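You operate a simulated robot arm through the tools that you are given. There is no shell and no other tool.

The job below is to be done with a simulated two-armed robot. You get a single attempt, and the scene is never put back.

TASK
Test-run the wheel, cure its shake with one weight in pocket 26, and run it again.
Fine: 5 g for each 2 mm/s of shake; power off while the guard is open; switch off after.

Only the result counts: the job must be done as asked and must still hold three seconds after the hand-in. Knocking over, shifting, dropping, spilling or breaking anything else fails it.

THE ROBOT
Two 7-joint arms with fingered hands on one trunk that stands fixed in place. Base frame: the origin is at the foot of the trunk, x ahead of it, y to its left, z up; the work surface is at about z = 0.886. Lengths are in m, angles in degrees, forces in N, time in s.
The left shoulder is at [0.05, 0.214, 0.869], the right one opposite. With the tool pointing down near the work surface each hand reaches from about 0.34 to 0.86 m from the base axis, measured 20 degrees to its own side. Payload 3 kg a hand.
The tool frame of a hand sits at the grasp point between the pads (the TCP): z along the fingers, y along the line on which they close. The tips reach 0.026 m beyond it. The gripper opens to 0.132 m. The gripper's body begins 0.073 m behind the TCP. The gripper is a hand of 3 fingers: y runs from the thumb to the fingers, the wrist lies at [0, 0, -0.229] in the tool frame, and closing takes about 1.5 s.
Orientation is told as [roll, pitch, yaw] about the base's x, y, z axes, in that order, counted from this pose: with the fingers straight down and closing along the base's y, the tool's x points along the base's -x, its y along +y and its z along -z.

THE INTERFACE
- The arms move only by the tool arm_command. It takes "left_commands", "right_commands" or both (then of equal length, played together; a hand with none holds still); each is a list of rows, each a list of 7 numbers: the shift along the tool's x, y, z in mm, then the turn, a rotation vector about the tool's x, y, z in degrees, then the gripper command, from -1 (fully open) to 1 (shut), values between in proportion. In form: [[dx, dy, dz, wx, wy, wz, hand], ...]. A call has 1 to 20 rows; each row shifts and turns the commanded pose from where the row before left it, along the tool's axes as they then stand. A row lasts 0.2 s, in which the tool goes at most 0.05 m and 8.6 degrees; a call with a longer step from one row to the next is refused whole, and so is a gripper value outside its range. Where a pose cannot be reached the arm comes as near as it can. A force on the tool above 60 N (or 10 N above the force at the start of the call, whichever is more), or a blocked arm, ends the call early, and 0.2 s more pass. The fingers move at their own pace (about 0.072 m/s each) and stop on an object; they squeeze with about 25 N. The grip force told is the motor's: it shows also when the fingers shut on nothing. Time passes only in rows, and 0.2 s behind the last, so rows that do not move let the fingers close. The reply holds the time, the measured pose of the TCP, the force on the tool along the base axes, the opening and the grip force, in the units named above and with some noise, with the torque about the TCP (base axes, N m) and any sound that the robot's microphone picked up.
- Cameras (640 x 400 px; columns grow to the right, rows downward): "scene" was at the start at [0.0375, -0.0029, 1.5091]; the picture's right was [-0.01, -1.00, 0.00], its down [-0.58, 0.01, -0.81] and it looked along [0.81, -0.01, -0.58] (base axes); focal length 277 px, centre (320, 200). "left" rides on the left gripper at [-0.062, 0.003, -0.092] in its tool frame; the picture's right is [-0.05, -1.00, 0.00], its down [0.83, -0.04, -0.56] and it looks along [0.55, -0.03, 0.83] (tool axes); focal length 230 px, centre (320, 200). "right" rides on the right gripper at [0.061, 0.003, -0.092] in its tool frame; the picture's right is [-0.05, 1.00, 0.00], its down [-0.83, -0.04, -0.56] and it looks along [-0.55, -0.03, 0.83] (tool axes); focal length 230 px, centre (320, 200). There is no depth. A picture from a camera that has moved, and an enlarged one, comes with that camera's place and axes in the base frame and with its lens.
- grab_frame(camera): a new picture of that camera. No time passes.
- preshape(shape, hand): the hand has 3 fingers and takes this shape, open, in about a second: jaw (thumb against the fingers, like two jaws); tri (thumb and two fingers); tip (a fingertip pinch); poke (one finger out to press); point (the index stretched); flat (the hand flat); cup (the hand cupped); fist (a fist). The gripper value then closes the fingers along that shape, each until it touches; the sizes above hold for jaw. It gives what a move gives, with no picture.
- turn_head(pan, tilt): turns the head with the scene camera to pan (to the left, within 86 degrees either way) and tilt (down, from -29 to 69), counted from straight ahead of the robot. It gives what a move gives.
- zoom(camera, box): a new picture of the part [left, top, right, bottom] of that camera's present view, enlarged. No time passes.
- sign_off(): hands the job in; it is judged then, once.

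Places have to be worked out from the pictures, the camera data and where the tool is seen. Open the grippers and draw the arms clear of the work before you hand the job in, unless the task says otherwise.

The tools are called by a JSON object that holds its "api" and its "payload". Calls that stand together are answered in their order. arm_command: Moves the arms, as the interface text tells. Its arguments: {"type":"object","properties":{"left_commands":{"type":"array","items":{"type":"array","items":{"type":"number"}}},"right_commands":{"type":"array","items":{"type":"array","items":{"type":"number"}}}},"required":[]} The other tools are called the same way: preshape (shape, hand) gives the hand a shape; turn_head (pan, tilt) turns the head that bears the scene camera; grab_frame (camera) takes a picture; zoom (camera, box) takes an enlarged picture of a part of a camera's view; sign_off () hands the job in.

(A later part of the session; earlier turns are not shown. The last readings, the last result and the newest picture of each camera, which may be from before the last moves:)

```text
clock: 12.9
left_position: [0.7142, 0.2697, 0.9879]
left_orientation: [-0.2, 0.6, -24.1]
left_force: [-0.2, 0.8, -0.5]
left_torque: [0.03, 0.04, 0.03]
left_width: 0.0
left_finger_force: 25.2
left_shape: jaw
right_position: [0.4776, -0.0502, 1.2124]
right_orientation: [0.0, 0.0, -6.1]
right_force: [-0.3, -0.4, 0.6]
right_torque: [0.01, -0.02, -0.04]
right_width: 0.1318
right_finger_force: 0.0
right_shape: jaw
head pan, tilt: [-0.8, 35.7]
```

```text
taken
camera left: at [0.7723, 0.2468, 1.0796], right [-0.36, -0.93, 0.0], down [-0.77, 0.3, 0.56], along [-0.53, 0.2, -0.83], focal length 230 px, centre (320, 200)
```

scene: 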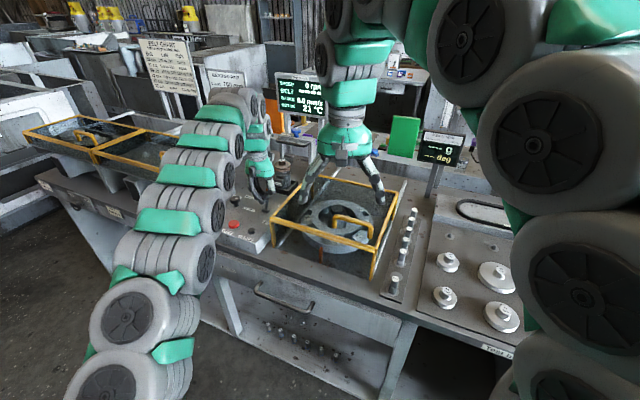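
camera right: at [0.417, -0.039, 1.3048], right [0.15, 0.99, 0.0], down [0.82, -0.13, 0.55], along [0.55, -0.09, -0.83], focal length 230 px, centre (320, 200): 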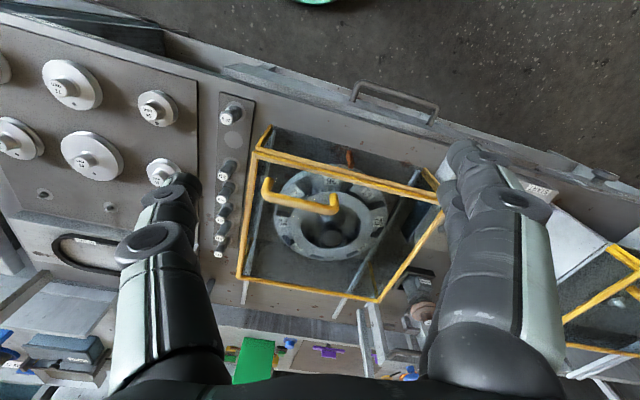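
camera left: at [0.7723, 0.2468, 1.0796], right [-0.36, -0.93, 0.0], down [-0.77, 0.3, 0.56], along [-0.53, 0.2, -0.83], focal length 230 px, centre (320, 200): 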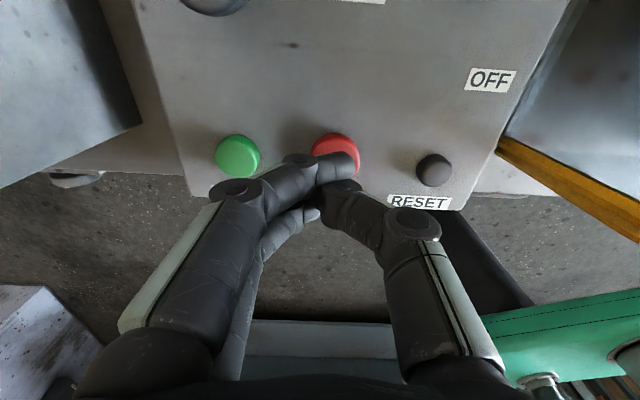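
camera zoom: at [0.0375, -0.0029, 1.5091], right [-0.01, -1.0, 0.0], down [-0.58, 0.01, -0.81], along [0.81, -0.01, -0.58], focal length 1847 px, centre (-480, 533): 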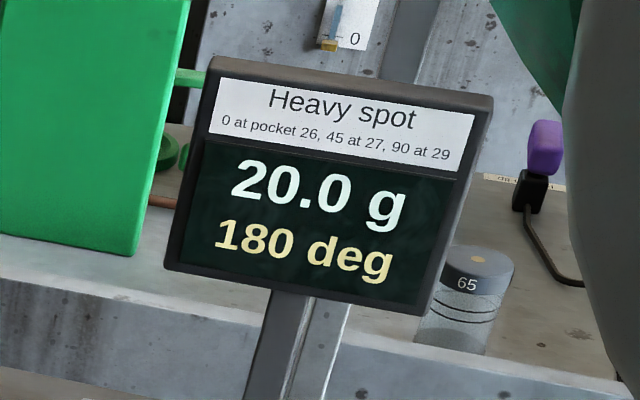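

Shake is 8.0 mm/s, and the heavy-spot display says 20.0 g at 180°, so a 20 g weight goes in pocket 26. I confirm the reading is steady for a moment, then press STOP.

{"api": "arm_command", "payload": {"left_commands": [[0, -8, 0, 0, 0, 0, 1], [0, 0, 0, 0, 0, 0, 1], [0, 0, 0, 0, 0, 0, 1]]}}

{"api": "zoom", "payload": {"camera": "scene", "box": [260, 60, 340, 130]}}

{"api": "arm_command", "payload": {"left_commands": [[0, 0, 12, 0, 0, 0, 1], [0, 0, 8, 0, 0, 0, 1], [0, 0, 5, 0, 0, 0, 1], [0, 0, 4, 0, 0, 0, 1], [0, 0, 3, 0, 0, 0, 1]]}}

{"api": "zoom", "payload": {"camera": "scene", "box": [260, 60, 340, 130]}}

```text
clock: 13.7
left_position: [0.7102, 0.2622, 0.9882]
left_orientation: [0.0, 0.7, -24.2]
left_force: [-0.9, 0.0, 0.1]
left_torque: [-0.01, -0.01, -0.02]
left_width: 0.0002
left_finger_force: 25.1
left_shape: jaw
right_position: [0.476, -0.0489, 1.2125]
right_orientation: [0.0, 0.0, -5.8]
right_force: [0.1, -0.7, 0.0]
right_torque: [0.02, -0.03, -0.01]
right_width: 0.1319
right_finger_force: 0.0
right_shape: jaw
head pan, tilt: [-0.8, 35.7]
```

```text
5.71 times, centred on (300, 95) of scene
camera zoom: at [0.0375, -0.0029, 1.5091], right [-0.01, -1.0, 0.0], down [-0.58, 0.01, -0.81], along [0.81, -0.01, -0.58], focal length 1583 px, centre (434, 800)
```

zoom: 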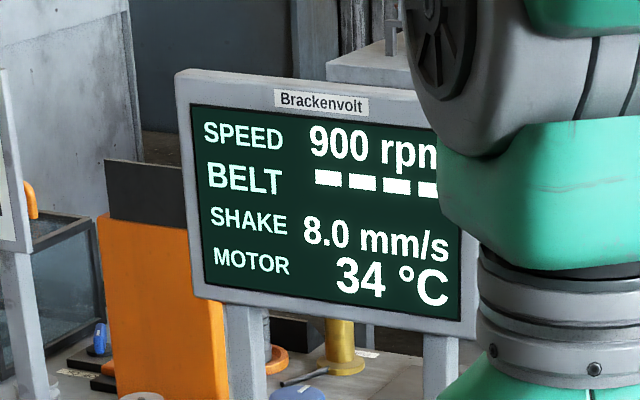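

```text
clock: 14.9
left_position: [0.7112, 0.2616, 0.9563]
left_orientation: [0.1, 0.5, -24.2]
left_force: [-1.0, -0.9, 21.6]
left_torque: [0.03, 0.04, -0.04]
left_width: 0.0002
left_finger_force: 24.6
left_shape: jaw
right_position: [0.4775, -0.0497, 1.2122]
right_orientation: [0.0, 0.1, -5.9]
right_force: [-0.4, 0.7, 0.2]
right_torque: [0.0, 0.0, 0.0]
right_width: 0.1319
right_finger_force: 0.2
right_shape: jaw
head pan, tilt: [-0.8, 35.7]
heard: click
```

```text
5.71 times, centred on (300, 95) of scene
camera zoom: at [0.0371, -0.003, 1.5091], right [-0.01, -1.0, 0.0], down [-0.58, 0.01, -0.81], along [0.81, -0.01, -0.58], focal length 1583 px, centre (434, 800)
```

zoom: 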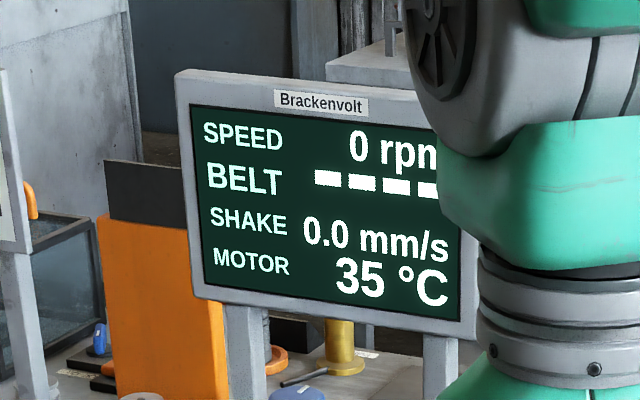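

STOP clicked and the wheel reads 0 rpm. Next I switch power OFF: I lift, pass over the ball to its far side, and check before pulling it back.

{"api": "arm_command", "payload": {"left_commands": [[0, 0, -30, 0, 0, 0, 1], [0, 0, -40, 0, 0, 0, 1], [0, 0, -40, 0, 0, 0, 1], [-40, -15, 0, 0, 0, 0, 1], [-40, -15, 0, 0, 0, 0, 1], [-45, -15, 0, 0, 0, 0, 1], [-45, -15, 0, 0, 0, 0, 1], [0, 0, 0, 0, 0, 0, 1]]}}

{"api": "zoom", "payload": {"camera": "scene", "box": [180, 150, 300, 250]}}

{"api": "grab_frame", "payload": {"camera": "left"}}

```text
clock: 16.7
left_position: [0.7791, 0.1827, 1.0464]
left_orientation: [0.0, 0.6, -24.2]
left_force: [-0.7, -0.2, -0.1]
left_torque: [-0.04, -0.03, -0.03]
left_width: 0.0001
left_finger_force: 24.9
left_shape: jaw
left hand out of reach, approached as far as the arm can: row 6, 7
right_position: [0.4763, -0.05, 1.2124]
right_orientation: [0.0, 0.0, -5.9]
right_force: [0.8, -0.3, -0.2]
right_torque: [0.03, -0.02, 0.01]
right_width: 0.1319
right_finger_force: 0.0
right_shape: jaw
head pan, tilt: [-0.8, 35.7]
```

```text
4.00 times, centred on (240, 200) of scene
camera zoom: at [0.0375, -0.0029, 1.5091], right [-0.01, -1.0, 0.0], down [-0.58, 0.01, -0.81], along [0.81, -0.01, -0.58], focal length 1108 px, centre (640, 200)
```

zoom: 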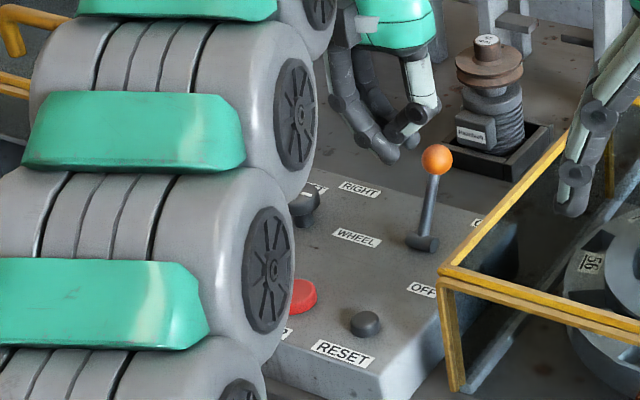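

```text
taken
camera left: at [0.8367, 0.16, 1.1385], right [-0.36, -0.93, 0.0], down [-0.77, 0.3, 0.56], along [-0.53, 0.2, -0.83], focal length 230 px, centre (320, 200)
```

left: 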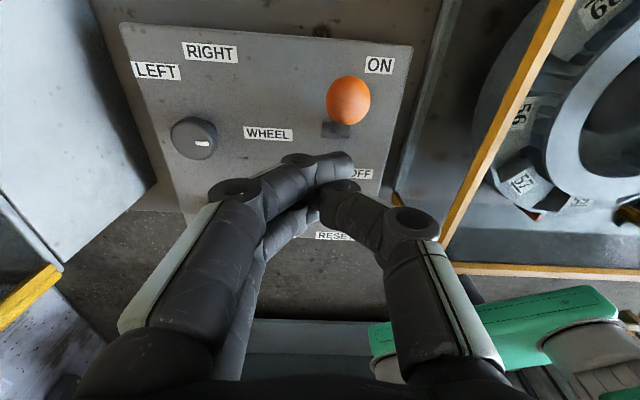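

At this height a straight-down hand can't get past the ball. I'll tilt the fingers forward 30° to gain reach and grip the ball instead: back off, part-open the jaws, tilt, and check.

{"api": "arm_command", "payload": {"left_commands": [[20, -8, -25, 0, 0, 0, 0.2], [20, -8, -25, 0, 0, 0, 0.2], [0, 0, 0, 0, -7.5, 0, 0.2], [0, 0, 0, 0, -7.5, 0, 0.2], [0, 0, 0, 0, -7.5, 0, 0.2], [0, 0, 0, 0, -7.5, 0, 0.2], [0, 0, 0, 0, 0, 0, 0.2]]}}

{"api": "zoom", "payload": {"camera": "scene", "box": [180, 150, 300, 250]}}

{"api": "grab_frame", "payload": {"camera": "left"}}

```text
clock: 18.3
left_position: [0.737, 0.1837, 1.1001]
left_orientation: [0.0, -29.5, -24.2]
left_force: [-0.3, -0.5, 0.0]
left_torque: [0.02, 0.02, -0.01]
left_width: 0.0525
left_finger_force: 0.1
left_shape: jaw
right_position: [0.4771, -0.0505, 1.2119]
right_orientation: [-0.1, 0.0, -5.9]
right_force: [-0.3, -0.1, 0.1]
right_torque: [0.01, -0.01, -0.02]
right_width: 0.1321
right_finger_force: 0.1
right_shape: jaw
head pan, tilt: [-0.8, 35.7]
```

```text
4.00 times, centred on (240, 200) of scene
camera zoom: at [0.0375, -0.0029, 1.5091], right [-0.01, -1.0, 0.0], down [-0.58, 0.01, -0.81], along [0.81, -0.01, -0.58], focal length 1108 px, centre (640, 200)
```

zoom: 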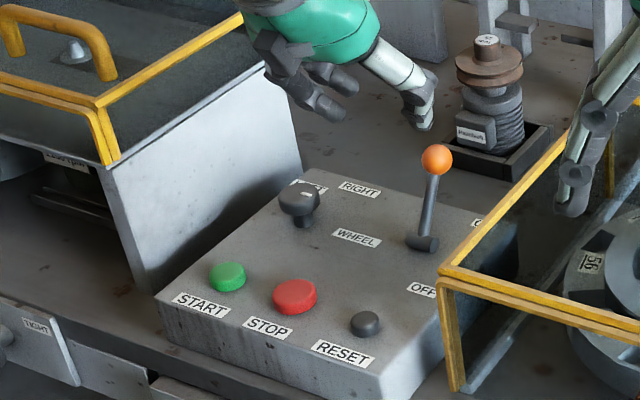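

```text
taken
camera left: at [0.7453, 0.1833, 1.2115], right [-0.37, -0.93, 0.03], down [-0.93, 0.37, 0.07], along [-0.08, 0.0, -1.0], focal length 230 px, centre (320, 200)
```

left: 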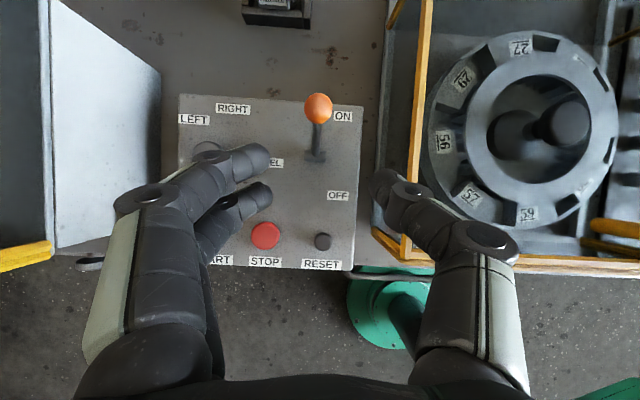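

The left camera now looks straight down, giving a good view of the lever and wheel. I enlarge the wheel to see which pocket goes with which number.

{"api": "zoom", "payload": {"camera": "left", "box": [410, 20, 640, 240]}}

{"api": "zoom", "payload": {"camera": "left", "box": [260, 80, 380, 180]}}

```text
1.82 times, centred on (525, 130) of left
camera zoom: at [0.7453, 0.1833, 1.2115], right [-0.37, -0.93, 0.03], down [-0.93, 0.37, 0.07], along [-0.08, 0.0, -1.0], focal length 418 px, centre (-53, 327)
```

zoom: 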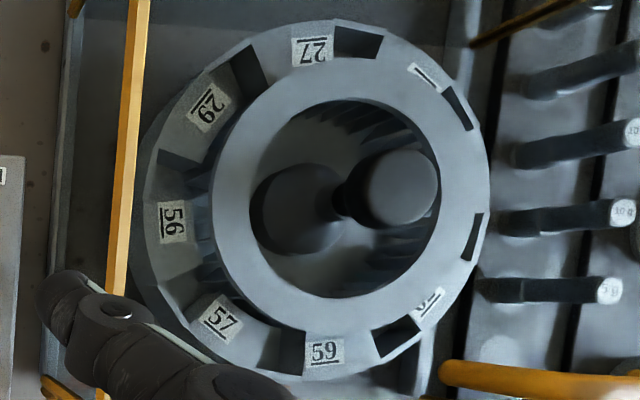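

```text
4.00 times, centred on (320, 130) of left
camera zoom: at [0.7453, 0.1833, 1.2115], right [-0.37, -0.93, 0.03], down [-0.93, 0.37, 0.07], along [-0.08, 0.0, -1.0], focal length 920 px, centre (320, 480)
```

zoom: 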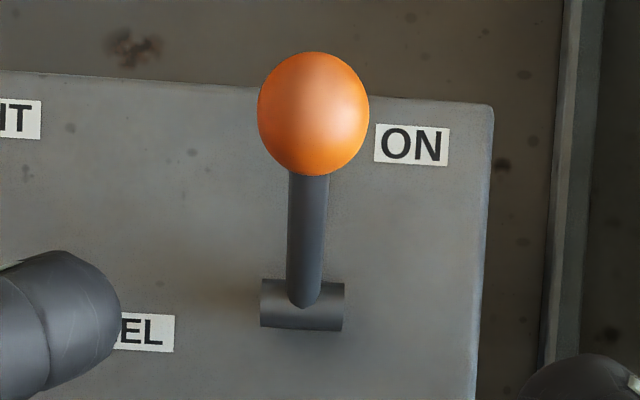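

Each pocket seems to sit just clockwise of its label; I'll verify that closely later. The ball at ON is at about (0.803, 0.156, 1.01), so I bring the tilted, half-open jaws around it.

{"api": "arm_command", "payload": {"left_commands": [[-21, 1, 35, 0, 0, 0, 0.2], [-21, 1, 35, 0, 0, 0, 0.2], [12.5, 0, 21.7, 0, 0, 0, 0.2], [12.5, 0, 21.7, 0, 0, 0, 0.2], [0, 0, 0, 0, 0, 0, 0.2]]}}

{"api": "zoom", "payload": {"camera": "scene", "box": [180, 150, 300, 250]}}

{"api": "grab_frame", "payload": {"camera": "left"}}

```text
clock: 19.5
left_position: [0.8017, 0.1562, 1.0105]
left_orientation: [0.0, -29.4, -24.1]
left_force: [0.5, 0.4, -0.7]
left_torque: [0.0, -0.05, -0.04]
left_width: 0.0526
left_finger_force: 0.0
left_shape: jaw
right_position: [0.4774, -0.0504, 1.2119]
right_orientation: [0.1, 0.0, -5.9]
right_force: [0.1, 0.3, 0.1]
right_torque: [0.02, 0.04, 0.01]
right_width: 0.132
right_finger_force: 0.0
right_shape: jaw
head pan, tilt: [-0.8, 35.7]
```

```text
4.00 times, centred on (240, 200) of scene
camera zoom: at [0.0375, -0.0029, 1.5091], right [-0.01, -1.0, 0.0], down [-0.58, 0.01, -0.81], along [0.81, -0.01, -0.58], focal length 1108 px, centre (640, 200)
```

zoom: 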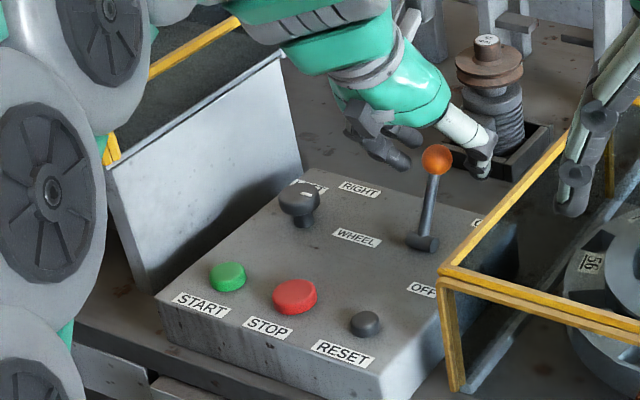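

```text
taken
camera left: at [0.8108, 0.1546, 1.1225], right [-0.37, -0.93, 0.03], down [-0.93, 0.37, 0.08], along [-0.08, 0.0, -1.0], focal length 230 px, centre (320, 200)
```

left: 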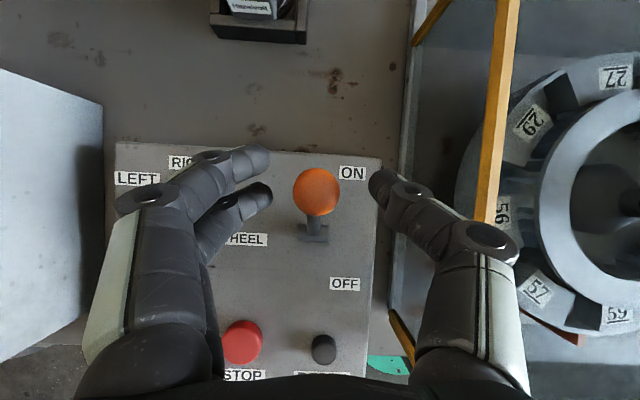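

The ball is centred between the fingers. I close on it and pull it back toward OFF along its arc.

{"api": "arm_command", "payload": {"left_commands": [[0, 0, 0, 0, 0, 0, 1], [0, 0, 0, 0, 0, 0, 1], [0, 0, 0, 0, 0, 0, 1], [0, 0, 0, 0, 0, 0, 1], [8.4, 0, -9.5, 0, 0, 0, 1], [9.4, 0, -7.7, 0, 0, 0, 1], [9.9, 0, -6.9, 0, 0, 0, 1], [10.9, 0, -5.1, 0, 0, 0, 1], [11.9, 0, -3.4, 0, 0, 0, 1], [12.9, 0, -1.7, 0, 0, 0, 1]]}}

{"api": "zoom", "payload": {"camera": "scene", "box": [180, 150, 300, 250]}}

{"api": "grab_frame", "payload": {"camera": "left"}}

{"api": "zoom", "payload": {"camera": "scene", "box": [260, 60, 340, 130]}}

```text
clock: 21.6
left_position: [0.7564, 0.1758, 1.0199]
left_orientation: [0.4, -30.7, -24.5]
left_force: [37.6, -19.4, -3.9]
left_torque: [-0.47, -0.77, -0.35]
left_width: 0.005
left_finger_force: 25.5
left_shape: jaw
right_position: [0.4784, -0.0501, 1.212]
right_orientation: [-0.1, 0.1, -6.0]
right_force: [-0.1, 0.2, 0.4]
right_torque: [0.0, -0.05, -0.01]
right_width: 0.1318
right_finger_force: 0.1
right_shape: jaw
head pan, tilt: [-0.8, 35.7]
stopped in row 10 (left hand): the force on the tool passed its limit at 75 N (the readings are from after the stop); the commanded pose is now the measured one
```

```text
4.00 times, centred on (240, 200) of scene
camera zoom: at [0.0381, -0.0033, 1.5091], right [-0.02, -1.0, 0.0], down [-0.58, 0.01, -0.81], along [0.81, -0.01, -0.58], focal length 1108 px, centre (640, 200)
```

zoom: 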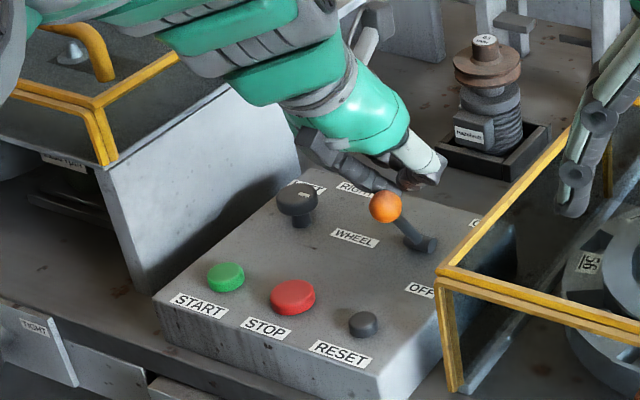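

```text
taken
camera left: at [0.7616, 0.1751, 1.1324], right [-0.37, -0.93, 0.02], down [-0.93, 0.37, 0.05], along [-0.06, 0.0, -1.0], focal length 230 px, centre (320, 200)
```

left: 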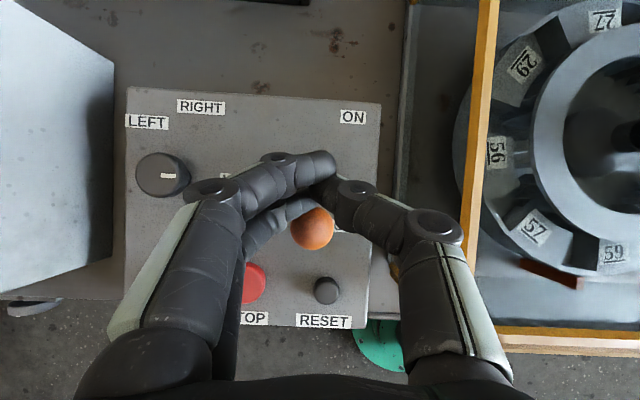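

```text
5.71 times, centred on (300, 95) of scene
camera zoom: at [0.0381, -0.0033, 1.5091], right [-0.02, -1.0, 0.0], down [-0.58, 0.01, -0.81], along [0.81, -0.01, -0.58], focal length 1583 px, centre (434, 800)
```

zoom: 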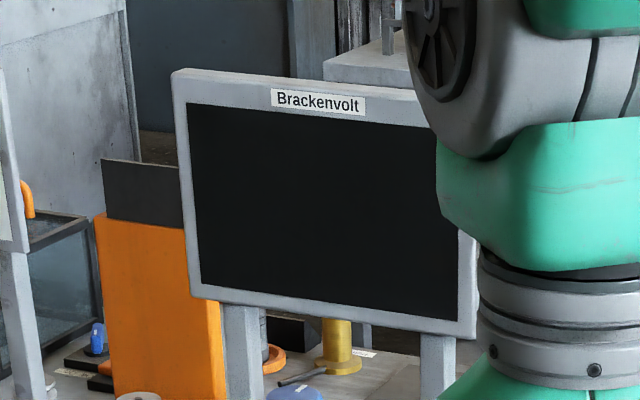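

The screen is dark: power is OFF and the lever is at its OFF stop. I ease the pressure, open the left hand, and lift away.

{"api": "arm_command", "payload": {"left_commands": [[-9, 0, 5, 0, 0, 0, 1], [-6, 0, 3, 0, 0, 0, 0.2], [0, 0, 0, 0, 0, 0, 0.1], [0, 0, 0, 0, 0, 0, 0.1], [-12.5, 0, -21.7, 0, 0, 0, 0.1], [-12.5, 0, -21.7, 0, 0, 0, 0.1], [0, 0, -40, 0, 0, 0, 0.1], [0, 0, -40, 0, 0, 0, 0.1], [0, 0, -10, 0, 0, 0, 0.1]]}}

{"api": "grab_frame", "payload": {"camera": "scene"}}

{"api": "zoom", "payload": {"camera": "scene", "box": [180, 150, 300, 250]}}

{"api": "grab_frame", "payload": {"camera": "left"}}

{"api": "grab_frame", "payload": {"camera": "right"}}

```text
clock: 23.6
left_position: [0.7273, 0.1897, 1.1484]
left_orientation: [0.4, -30.3, -24.2]
left_force: [-0.2, -0.2, -0.7]
left_torque: [-0.01, -0.02, -0.04]
left_width: 0.0588
left_finger_force: 0.0
left_shape: jaw
right_position: [0.4778, -0.0502, 1.2112]
right_orientation: [0.0, 0.0, -5.9]
right_force: [0.1, -0.4, -0.3]
right_torque: [0.0, 0.01, -0.02]
right_width: 0.1321
right_finger_force: 0.1
right_shape: jaw
head pan, tilt: [-0.8, 35.7]
```

```text
taken
```

scene: 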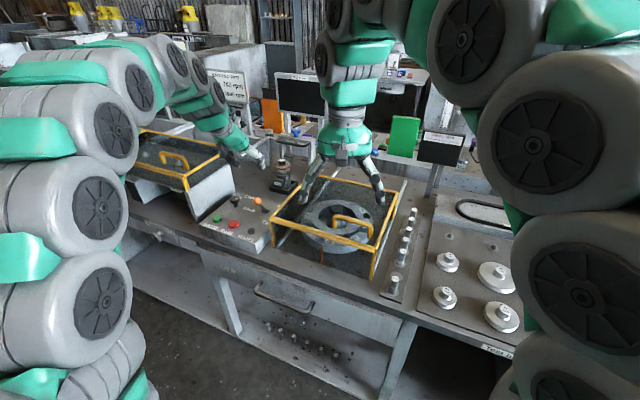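

```text
4.00 times, centred on (240, 200) of scene
camera zoom: at [0.0375, -0.0029, 1.5091], right [-0.01, -1.0, 0.0], down [-0.58, 0.01, -0.81], along [0.81, -0.01, -0.58], focal length 1108 px, centre (640, 200)
```

zoom: 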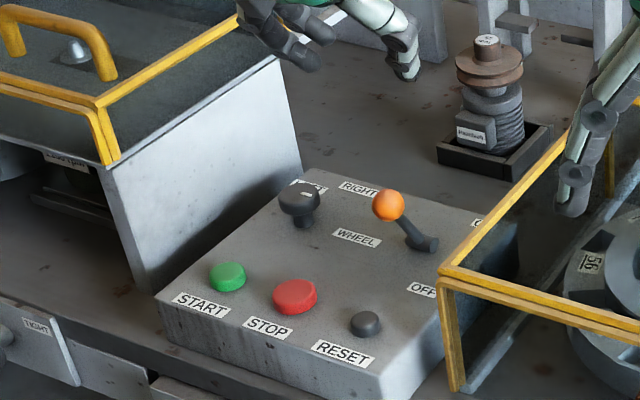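

```text
taken
camera left: at [0.734, 0.1889, 1.2586], right [-0.37, -0.93, 0.02], down [-0.93, 0.37, 0.06], along [-0.06, 0.0, -1.0], focal length 230 px, centre (320, 200)
```

left: 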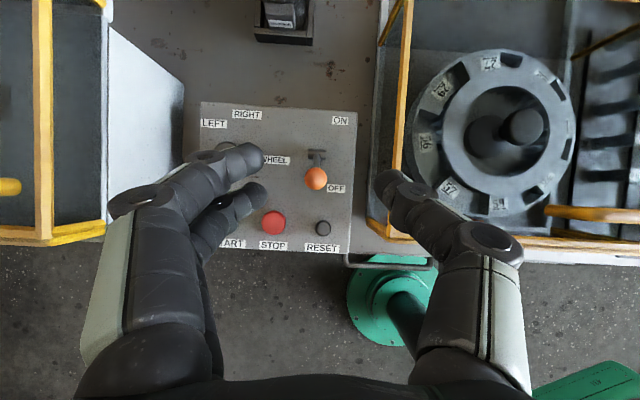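

```text
taken
camera right: at [0.4169, -0.0395, 1.3051], right [0.15, 0.99, 0.0], down [0.82, -0.13, 0.56], along [0.55, -0.09, -0.83], focal length 230 px, centre (320, 200)
```

right: 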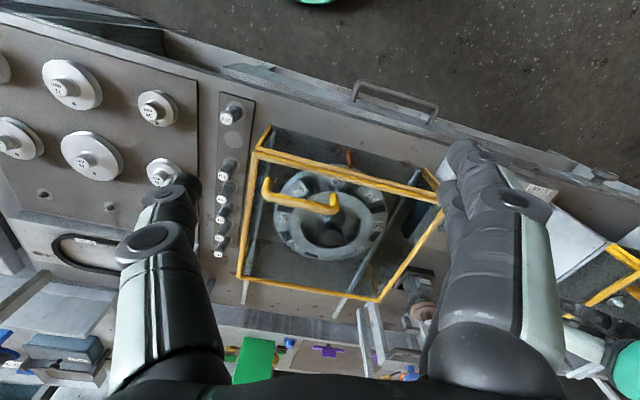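

The lever is back at OFF. Now the guard: its handle bar is centred at about (0.598, -0.098, 1.035) along bench-left/right. I turn the right hand so it closes along the bench's depth, and tilt it forward for reach.

{"api": "arm_command", "payload": {"right_commands": [[0, 0, 0, 0, 0, -7.93, -0.2], [0, 0, 0, 0, 0, -7.93, -0.2], [0, 0, 0, 0, 0, -7.93, -0.2], [0, 0, 0, 0, 0, -7.93, -0.2], [0, 0, 0, 0, 0, -7.93, -0.2], [0, 0, 0, 0, 0, -7.93, -0.2], [0, 0, 0, 0, 0, -7.93, -0.2], [0, 0, 0, 0, 0, -7.93, -0.2], [0, 0, 0, 0, 0, -7.93, -0.2], [0, 0, 0, 7.5, 0, 0, -0.2], [0, 0, 0, 7.5, 0, 0, -0.2], [0, 0, 0, 7.5, 0, 0, -0.2], [0, 0, 0, 7.5, 0, 0, -0.2], [0, 0, 0, 0, 0, 0, -0.2]]}}

{"api": "grab_frame", "payload": {"camera": "scene"}}

{"api": "grab_frame", "payload": {"camera": "right"}}

```text
clock: 26.6
left_position: [0.729, 0.1884, 1.1471]
left_orientation: [0.4, -30.4, -24.3]
left_force: [-0.3, 0.6, -1.2]
left_torque: [-0.01, -0.02, 0.01]
left_width: 0.0588
left_finger_force: 0.1
left_shape: jaw
right_position: [0.4772, -0.0493, 1.2126]
right_orientation: [-30.2, 0.1, 65.4]
right_force: [-0.3, -0.5, -0.3]
right_torque: [-0.02, 0.0, 0.01]
right_width: 0.0798
right_finger_force: 0.1
right_shape: jaw
head pan, tilt: [-0.8, 35.7]
```

```text
taken
```

scene: 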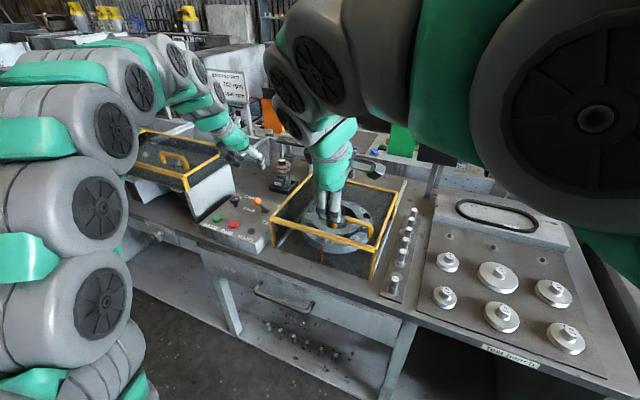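

```text
taken
camera right: at [0.4074, -0.0848, 1.291], right [-0.76, 0.41, -0.5], down [0.13, 0.86, 0.5], along [0.63, 0.32, -0.7], focal length 230 px, centre (320, 200)
```

right: 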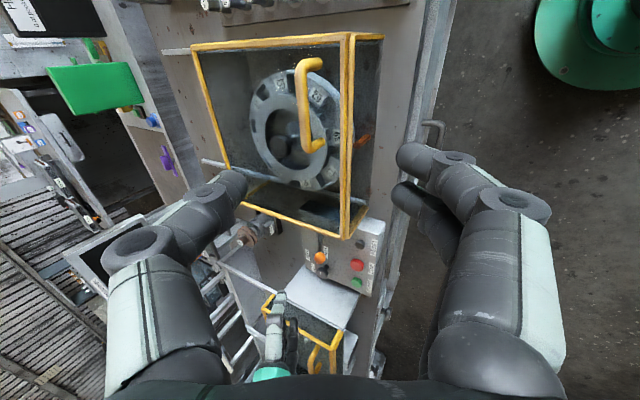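

The right hand now closes along the bench's depth, tilted 30°. I move it above the handle bar and check.

{"api": "arm_command", "payload": {"right_commands": [[-1.5, -13.8, 41.2, 0, 0, 0, -0.2], [-1.5, -13.8, 41.2, 0, 0, 0, -0.2], [-1.5, -13.8, 41.2, 0, 0, 0, -0.2], [-1.5, -13.8, 41.2, 0, 0, 0, -0.2], [0, 0, 0, 0, 0, 0, -0.2]]}}

{"api": "zoom", "payload": {"camera": "scene", "box": [250, 130, 430, 290]}}

{"api": "grab_frame", "payload": {"camera": "right"}}

{"api": "grab_frame", "payload": {"camera": "left"}}

```text
clock: 27.8
left_position: [0.7261, 0.1893, 1.1476]
left_orientation: [0.3, -30.4, -24.3]
left_force: [0.1, -0.7, 0.3]
left_torque: [-0.01, 0.0, 0.02]
left_width: 0.0591
left_finger_force: 0.1
left_shape: jaw
right_position: [0.6014, -0.0963, 1.0975]
right_orientation: [-30.0, 0.0, 65.3]
right_force: [0.0, 0.5, 0.1]
right_torque: [0.02, 0.03, 0.01]
right_width: 0.0795
right_finger_force: 0.1
right_shape: jaw
head pan, tilt: [-0.8, 35.7]
```

```text
2.50 times, centred on (340, 210) of scene
camera zoom: at [0.0375, -0.0029, 1.5091], right [-0.01, -1.0, 0.0], down [-0.58, 0.01, -0.81], along [0.81, -0.01, -0.58], focal length 692 px, centre (270, 175)
```

zoom: 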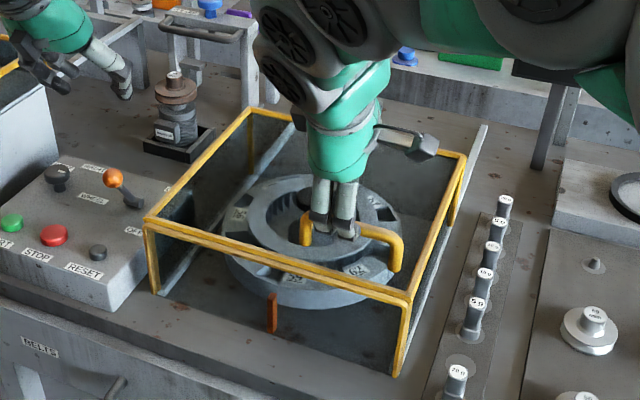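

```text
taken
camera right: at [0.5312, -0.1304, 1.1769], right [-0.77, 0.41, -0.5], down [0.13, 0.86, 0.5], along [0.63, 0.32, -0.71], focal length 230 px, centre (320, 200)
```

right: 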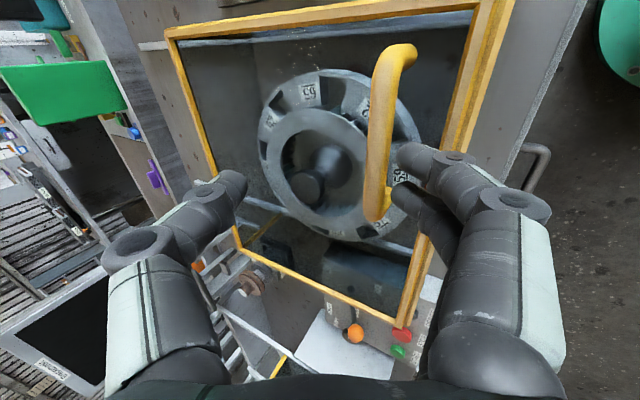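

```text
taken
camera left: at [0.7342, 0.189, 1.2588], right [-0.37, -0.93, 0.02], down [-0.93, 0.37, 0.06], along [-0.06, 0.0, -1.0], focal length 230 px, centre (320, 200)
```

left: 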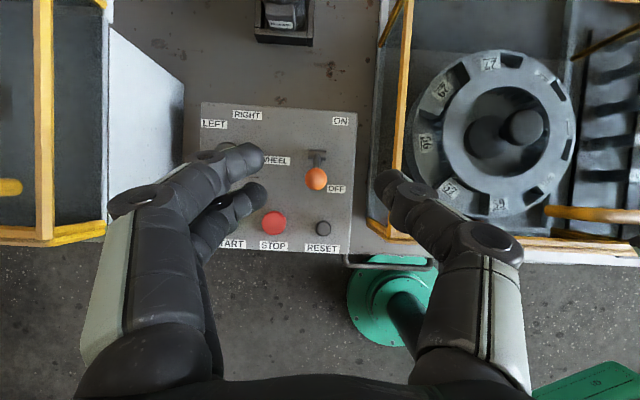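

The hand is above the bar and centred. I lower it so the bar sits between thumb and fingers.

{"api": "arm_command", "payload": {"right_commands": [[0, 15, 26, 0, 0, 0, -0.2], [0, 15, 26, 0, 0, 0, -0.2], [0, 0, 0, 0, 0, 0, -0.2]]}}

{"api": "zoom", "payload": {"camera": "scene", "box": [290, 170, 400, 270]}}

{"api": "grab_frame", "payload": {"camera": "right"}}

```text
clock: 28.6
left_position: [0.7273, 0.1903, 1.1473]
left_orientation: [0.3, -30.3, -24.2]
left_force: [-0.1, -0.4, 0.7]
left_torque: [0.0, 0.0, 0.01]
left_width: 0.0591
left_finger_force: 0.1
left_shape: jaw
right_position: [0.5988, -0.0955, 1.0419]
right_orientation: [-30.2, -0.1, 65.4]
right_force: [0.8, 5.4, 35.2]
right_torque: [0.46, 0.51, -0.04]
right_width: 0.0651
right_finger_force: 0.1
right_shape: jaw
head pan, tilt: [-0.8, 35.7]
```

```text
4.00 times, centred on (345, 220) of scene
camera zoom: at [0.0371, -0.0027, 1.5091], right [-0.01, -1.0, 0.0], down [-0.58, 0.01, -0.81], along [0.81, -0.01, -0.58], focal length 1108 px, centre (220, 120)
```

zoom: 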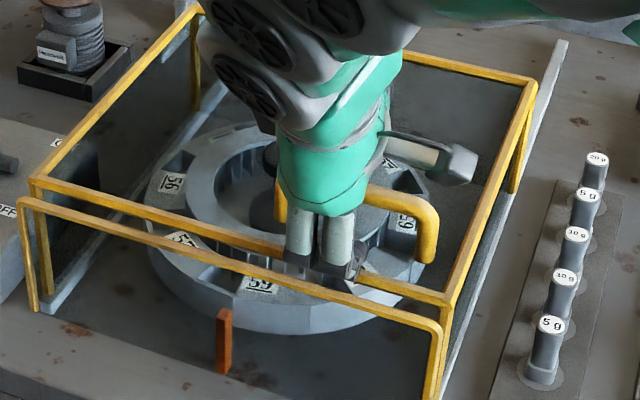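

```text
taken
camera right: at [0.5285, -0.1306, 1.1193], right [-0.76, 0.41, -0.5], down [0.12, 0.85, 0.5], along [0.63, 0.32, -0.7], focal length 230 px, centre (320, 200)
```

right: 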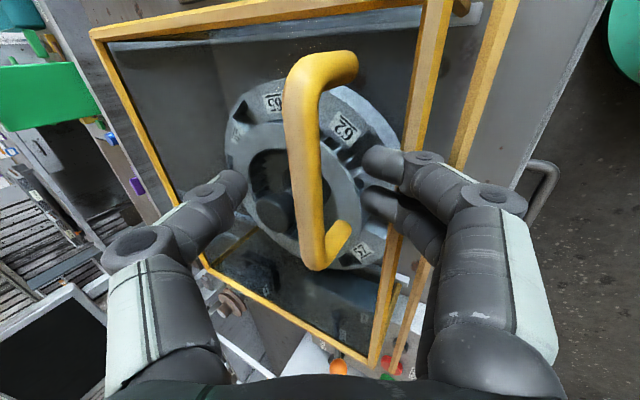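

The hand touched something (35 N upward), and the front frame and lid now look separated. I inspect this before moving on.

{"api": "zoom", "payload": {"camera": "right", "box": [220, 30, 540, 300]}}

{"api": "zoom", "payload": {"camera": "scene", "box": [290, 200, 370, 260]}}

{"api": "grab_frame", "payload": {"camera": "left"}}

{"api": "zoom", "payload": {"camera": "scene", "box": [250, 130, 430, 290]}}

```text
1.48 times, centred on (380, 165) of right
camera zoom: at [0.5285, -0.1306, 1.1193], right [-0.76, 0.41, -0.5], down [0.12, 0.85, 0.5], along [0.63, 0.32, -0.7], focal length 341 px, centre (231, 252)
```

zoom: 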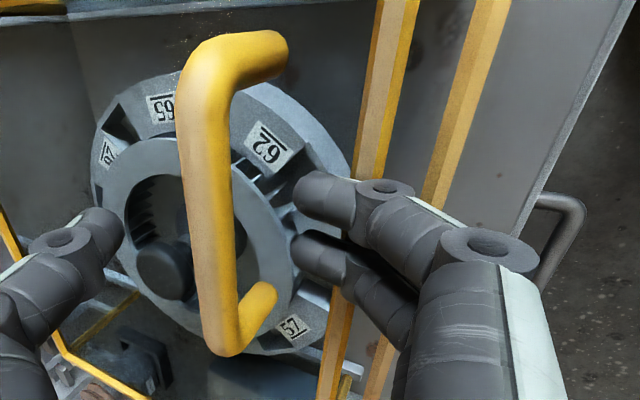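

```text
6.67 times, centred on (330, 230) of scene
camera zoom: at [0.0371, -0.0027, 1.5091], right [-0.01, -1.0, 0.0], down [-0.58, 0.01, -0.81], along [0.81, -0.01, -0.58], focal length 1847 px, centre (253, 0)
```

zoom: 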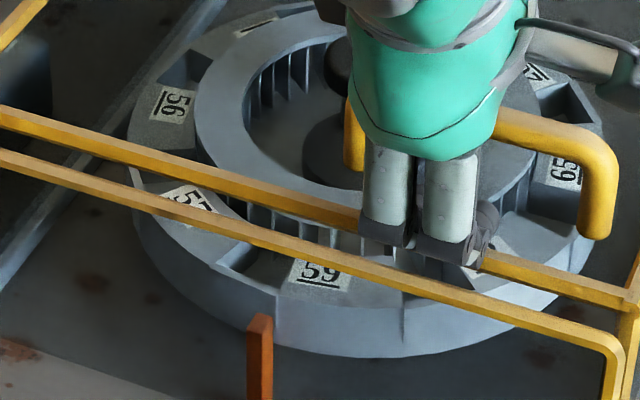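

```text
taken
camera left: at [0.7338, 0.1893, 1.259], right [-0.37, -0.93, 0.02], down [-0.93, 0.37, 0.06], along [-0.06, 0.0, -1.0], focal length 230 px, centre (320, 200)
```

left: 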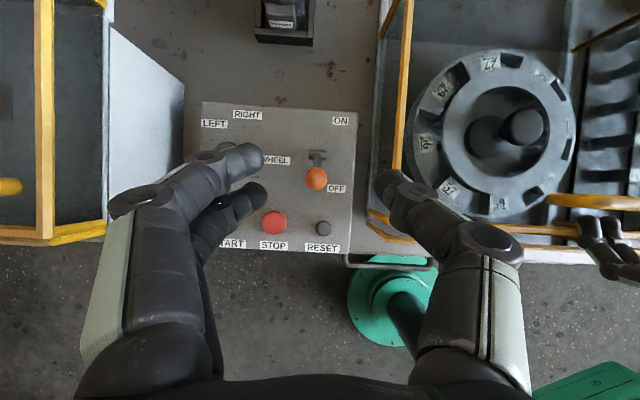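

```text
2.50 times, centred on (340, 210) of scene
camera zoom: at [0.0371, -0.0027, 1.5091], right [-0.01, -1.0, 0.0], down [-0.58, 0.01, -0.81], along [0.81, -0.01, -0.58], focal length 692 px, centre (270, 175)
```

zoom: 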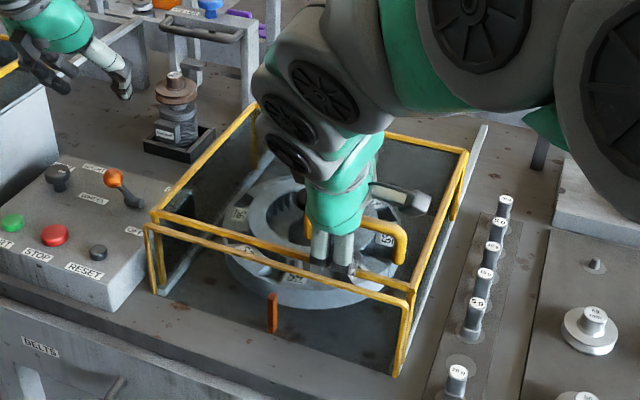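

The guard box slides on its rails: the near fingers touched its front bar and nudged it back about 15 mm. I lift, narrow the jaws so they fit between bar and frame, shift forward slightly, and come down again.

{"api": "arm_command", "payload": {"right_commands": [[0, -15, -26, 0, 0, 0, -0.2], [0, -8, 5, 0, 0, 0, 0.45], [0, 0, 0, 0, 0, 0, 0.45], [0, 0, 0, 0, 0, 0, 0.45], [0, 8, 14, 0, 0, 0, 0.45], [0, 7, 12, 0, 0, 0, 0.45], [0, 0, 0, 0, 0, 0, 0.45]]}}

{"api": "zoom", "payload": {"camera": "right", "box": [220, 30, 540, 300]}}

{"api": "zoom", "payload": {"camera": "scene", "box": [250, 130, 430, 290]}}

```text
clock: 30.2
left_position: [0.7275, 0.1891, 1.147]
left_orientation: [0.3, -30.4, -24.3]
left_force: [-0.3, -0.6, 0.3]
left_torque: [0.04, 0.01, -0.02]
left_width: 0.0589
left_finger_force: 0.0
left_shape: jaw
right_position: [0.6051, -0.1019, 1.0382]
right_orientation: [-30.0, 0.0, 65.5]
right_force: [-1.2, 1.1, 10.1]
right_torque: [0.08, 0.13, 0.02]
right_width: 0.0352
right_finger_force: 0.1
right_shape: jaw
head pan, tilt: [-0.8, 35.7]
```

```text
1.48 times, centred on (380, 165) of right
camera zoom: at [0.5362, -0.1367, 1.1172], right [-0.76, 0.41, -0.5], down [0.13, 0.86, 0.5], along [0.63, 0.32, -0.71], focal length 341 px, centre (231, 252)
```

zoom: 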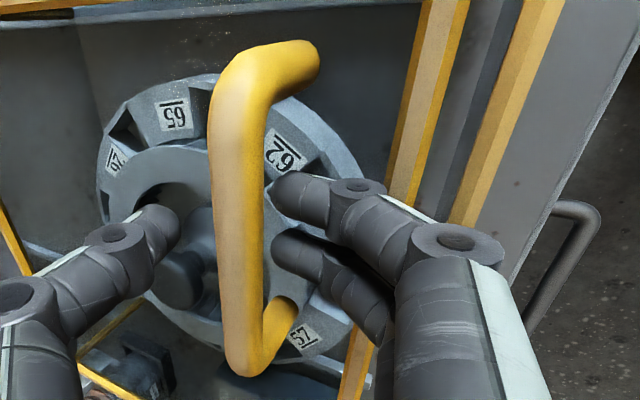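

```text
2.50 times, centred on (340, 210) of scene
camera zoom: at [0.0373, -0.0029, 1.5091], right [-0.01, -1.0, 0.0], down [-0.58, 0.01, -0.81], along [0.81, -0.01, -0.58], focal length 692 px, centre (270, 175)
```

zoom: 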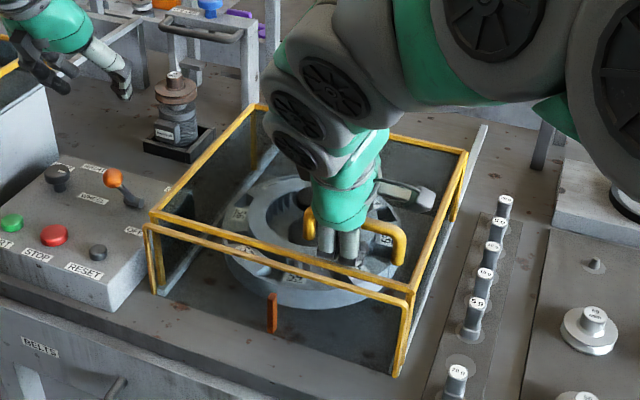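

The bar sits between the fingers with light contact. I close the grip on it.

{"api": "arm_command", "payload": {"right_commands": [[0, -1.5, -2.6, 0, 0, 0, 0.45], [0, 0, 0, 0, 0, 0, 1], [0, 0, 0, 0, 0, 0, 1], [0, 0, 0, 0, 0, 0, 1], [0, 0, 0, 0, 0, 0, 1]]}}

{"api": "zoom", "payload": {"camera": "right", "box": [220, 30, 540, 300]}}

```text
clock: 31.4
left_position: [0.7279, 0.1893, 1.148]
left_orientation: [0.3, -30.4, -24.3]
left_force: [-0.3, -0.2, 1.1]
left_torque: [-0.01, 0.0, 0.01]
left_width: 0.0589
left_finger_force: 0.0
left_shape: jaw
right_position: [0.6065, -0.1003, 1.0409]
right_orientation: [-30.1, 0.0, 65.5]
right_force: [0.0, 0.1, 0.6]
right_torque: [0.01, 0.01, 0.03]
right_width: 0.0017
right_finger_force: 25.1
right_shape: jaw
head pan, tilt: [-0.8, 35.7]
```

```text
1.48 times, centred on (380, 165) of right
camera zoom: at [0.5369, -0.1364, 1.1198], right [-0.77, 0.41, -0.5], down [0.13, 0.86, 0.5], along [0.63, 0.32, -0.71], focal length 341 px, centre (231, 252)
```

zoom: 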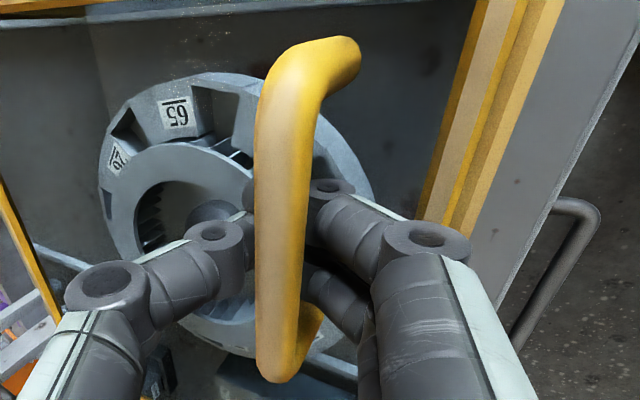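

The fingers have closed under the bar and caged it, and the guard has come fully closed again. Power is off, so I push the handle back along the rails.

{"api": "arm_command", "payload": {"right_commands": [[0, -8.7, 5, 0, 0, 0, 1], [0, -13, 7.5, 0, 0, 0, 1], [0, -13, 7.5, 0, 0, 0, 1], [0, -13, 7.5, 0, 0, 0, 1], [0, -13, 7.5, 0, 0, 0, 1], [0, -13, 7.5, 0, 0, 0, 1], [0, -13, 7.5, 0, 0, 0, 1], [0, -13, 7.5, 0, 0, 0, 1], [0, 0, 0, 0, 0, 0, 1]]}}

{"api": "grab_frame", "payload": {"camera": "scene"}}

{"api": "grab_frame", "payload": {"camera": "right"}}

```text
clock: 33.4
left_position: [0.7271, 0.1893, 1.1461]
left_orientation: [0.3, -30.5, -24.4]
left_force: [-0.1, -0.1, 0.2]
left_torque: [0.0, 0.01, -0.01]
left_width: 0.0588
left_finger_force: 0.0
left_shape: jaw
right_position: [0.712, -0.149, 1.0395]
right_orientation: [-29.9, -0.1, 65.5]
right_force: [-2.3, -2.4, -4.8]
right_torque: [-0.09, -0.17, 0.09]
right_width: 0.0014
right_finger_force: 25.4
right_shape: jaw
head pan, tilt: [-0.8, 35.7]
```

```text
taken
```

scene: 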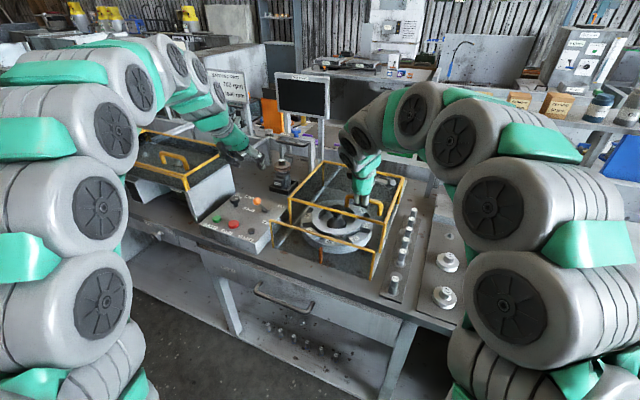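

```text
taken
camera right: at [0.642, -0.1839, 1.1188], right [-0.77, 0.41, -0.5], down [0.13, 0.86, 0.5], along [0.63, 0.32, -0.71], focal length 230 px, centre (320, 200)
```

right: 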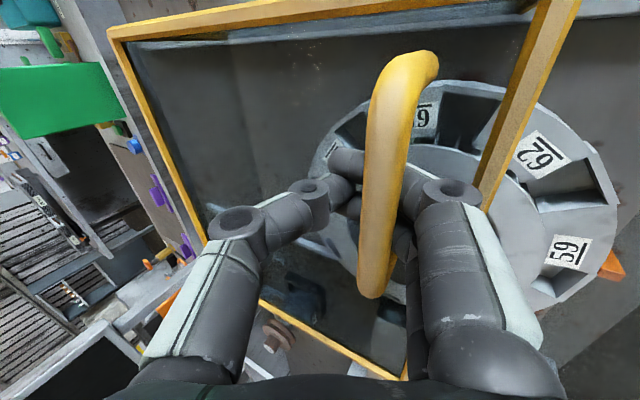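

The guard slides smoothly. I keep pushing toward the end of the rails.

{"api": "arm_command", "payload": {"right_commands": [[0, -13, 7.5, 0, 0, 0, 1], [0, -13, 7.5, 0, 0, 0, 1], [0, -13, 7.5, 0, 0, 0, 1], [0, -13, 7.5, 0, 0, 0, 1], [0, -13, 7.5, 0, 0, 0, 1], [0, -13, 7.5, 0, 0, 0, 1], [0, -13, 7.5, 0, 0, 0, 1], [0, -13, 7.5, 0, 0, 0, 1], [0, 0, 0, 0, 0, 0, 1]]}}

{"api": "grab_frame", "payload": {"camera": "scene"}}

{"api": "grab_frame", "payload": {"camera": "right"}}

{"api": "grab_frame", "payload": {"camera": "left"}}

```text
clock: 35.4
left_position: [0.7279, 0.1898, 1.1481]
left_orientation: [0.3, -30.4, -24.2]
left_force: [0.3, -0.5, -0.1]
left_torque: [0.03, -0.01, 0.01]
left_width: 0.059
left_finger_force: 0.1
left_shape: jaw
right_position: [0.8196, -0.2016, 1.0385]
right_orientation: [-30.0, 0.1, 65.4]
right_force: [0.7, 2.0, -5.9]
right_torque: [-0.13, -0.23, -0.06]
right_width: 0.0013
right_finger_force: 24.7
right_shape: jaw
head pan, tilt: [-0.8, 35.7]
```

```text
taken
```

scene: 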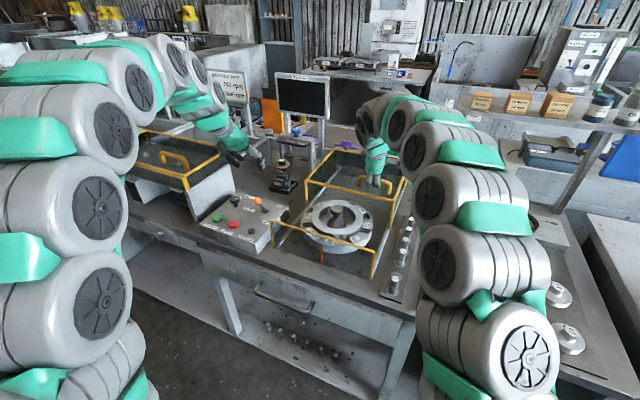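

```text
taken
camera right: at [0.7503, -0.2355, 1.1175], right [-0.77, 0.41, -0.5], down [0.13, 0.86, 0.5], along [0.63, 0.32, -0.71], focal length 230 px, centre (320, 200)
```

right: 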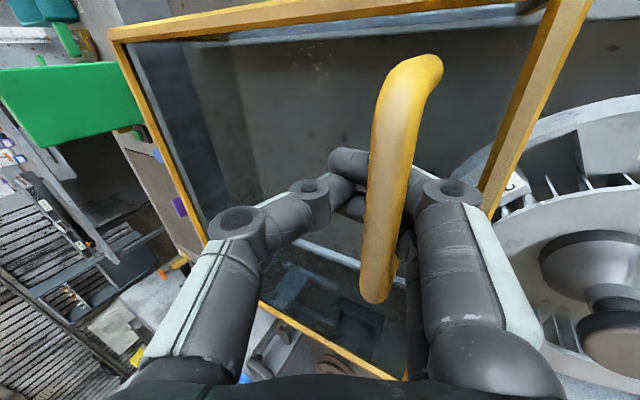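

```text
taken
camera left: at [0.7342, 0.1891, 1.2588], right [-0.37, -0.93, 0.02], down [-0.93, 0.37, 0.06], along [-0.06, 0.0, -1.0], focal length 230 px, centre (320, 200)
```

left: 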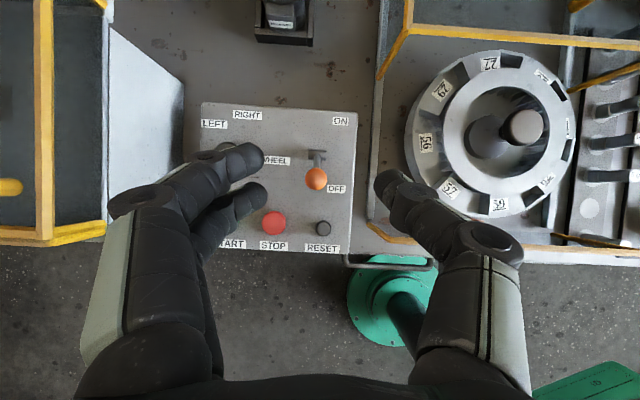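

The guard now nearly clears the wheel. I push a little further to the end stop.

{"api": "arm_command", "payload": {"right_commands": [[0, -8.7, 5, 0, 0, 0, 1], [0, -8.7, 5, 0, 0, 0, 1], [0, -6, 3.5, 0, 0, 0, 1], [0, 0, 0, 0, 0, 0, 1]]}}

{"api": "grab_frame", "payload": {"camera": "left"}}

```text
clock: 36.4
left_position: [0.7275, 0.1897, 1.1476]
left_orientation: [0.3, -30.5, -24.4]
left_force: [0.2, -1.0, -0.3]
left_torque: [0.02, -0.01, -0.02]
left_width: 0.0591
left_finger_force: 0.0
left_shape: jaw
right_position: [0.8441, -0.2121, 1.0381]
right_orientation: [-30.0, 0.0, 65.4]
right_force: [-1.1, -0.1, -6.8]
right_torque: [-0.12, -0.23, 0.01]
right_width: 0.0017
right_finger_force: 24.3
right_shape: jaw
head pan, tilt: [-0.8, 35.7]
```

```text
taken
camera left: at [0.7342, 0.1889, 1.2588], right [-0.37, -0.93, 0.02], down [-0.93, 0.37, 0.06], along [-0.06, 0.0, -1.0], focal length 230 px, centre (320, 200)
```

left: 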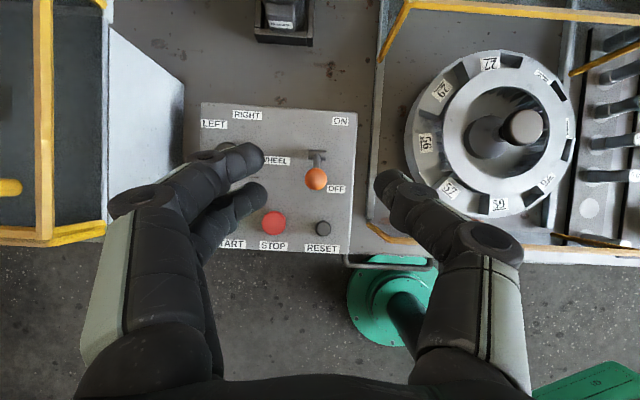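

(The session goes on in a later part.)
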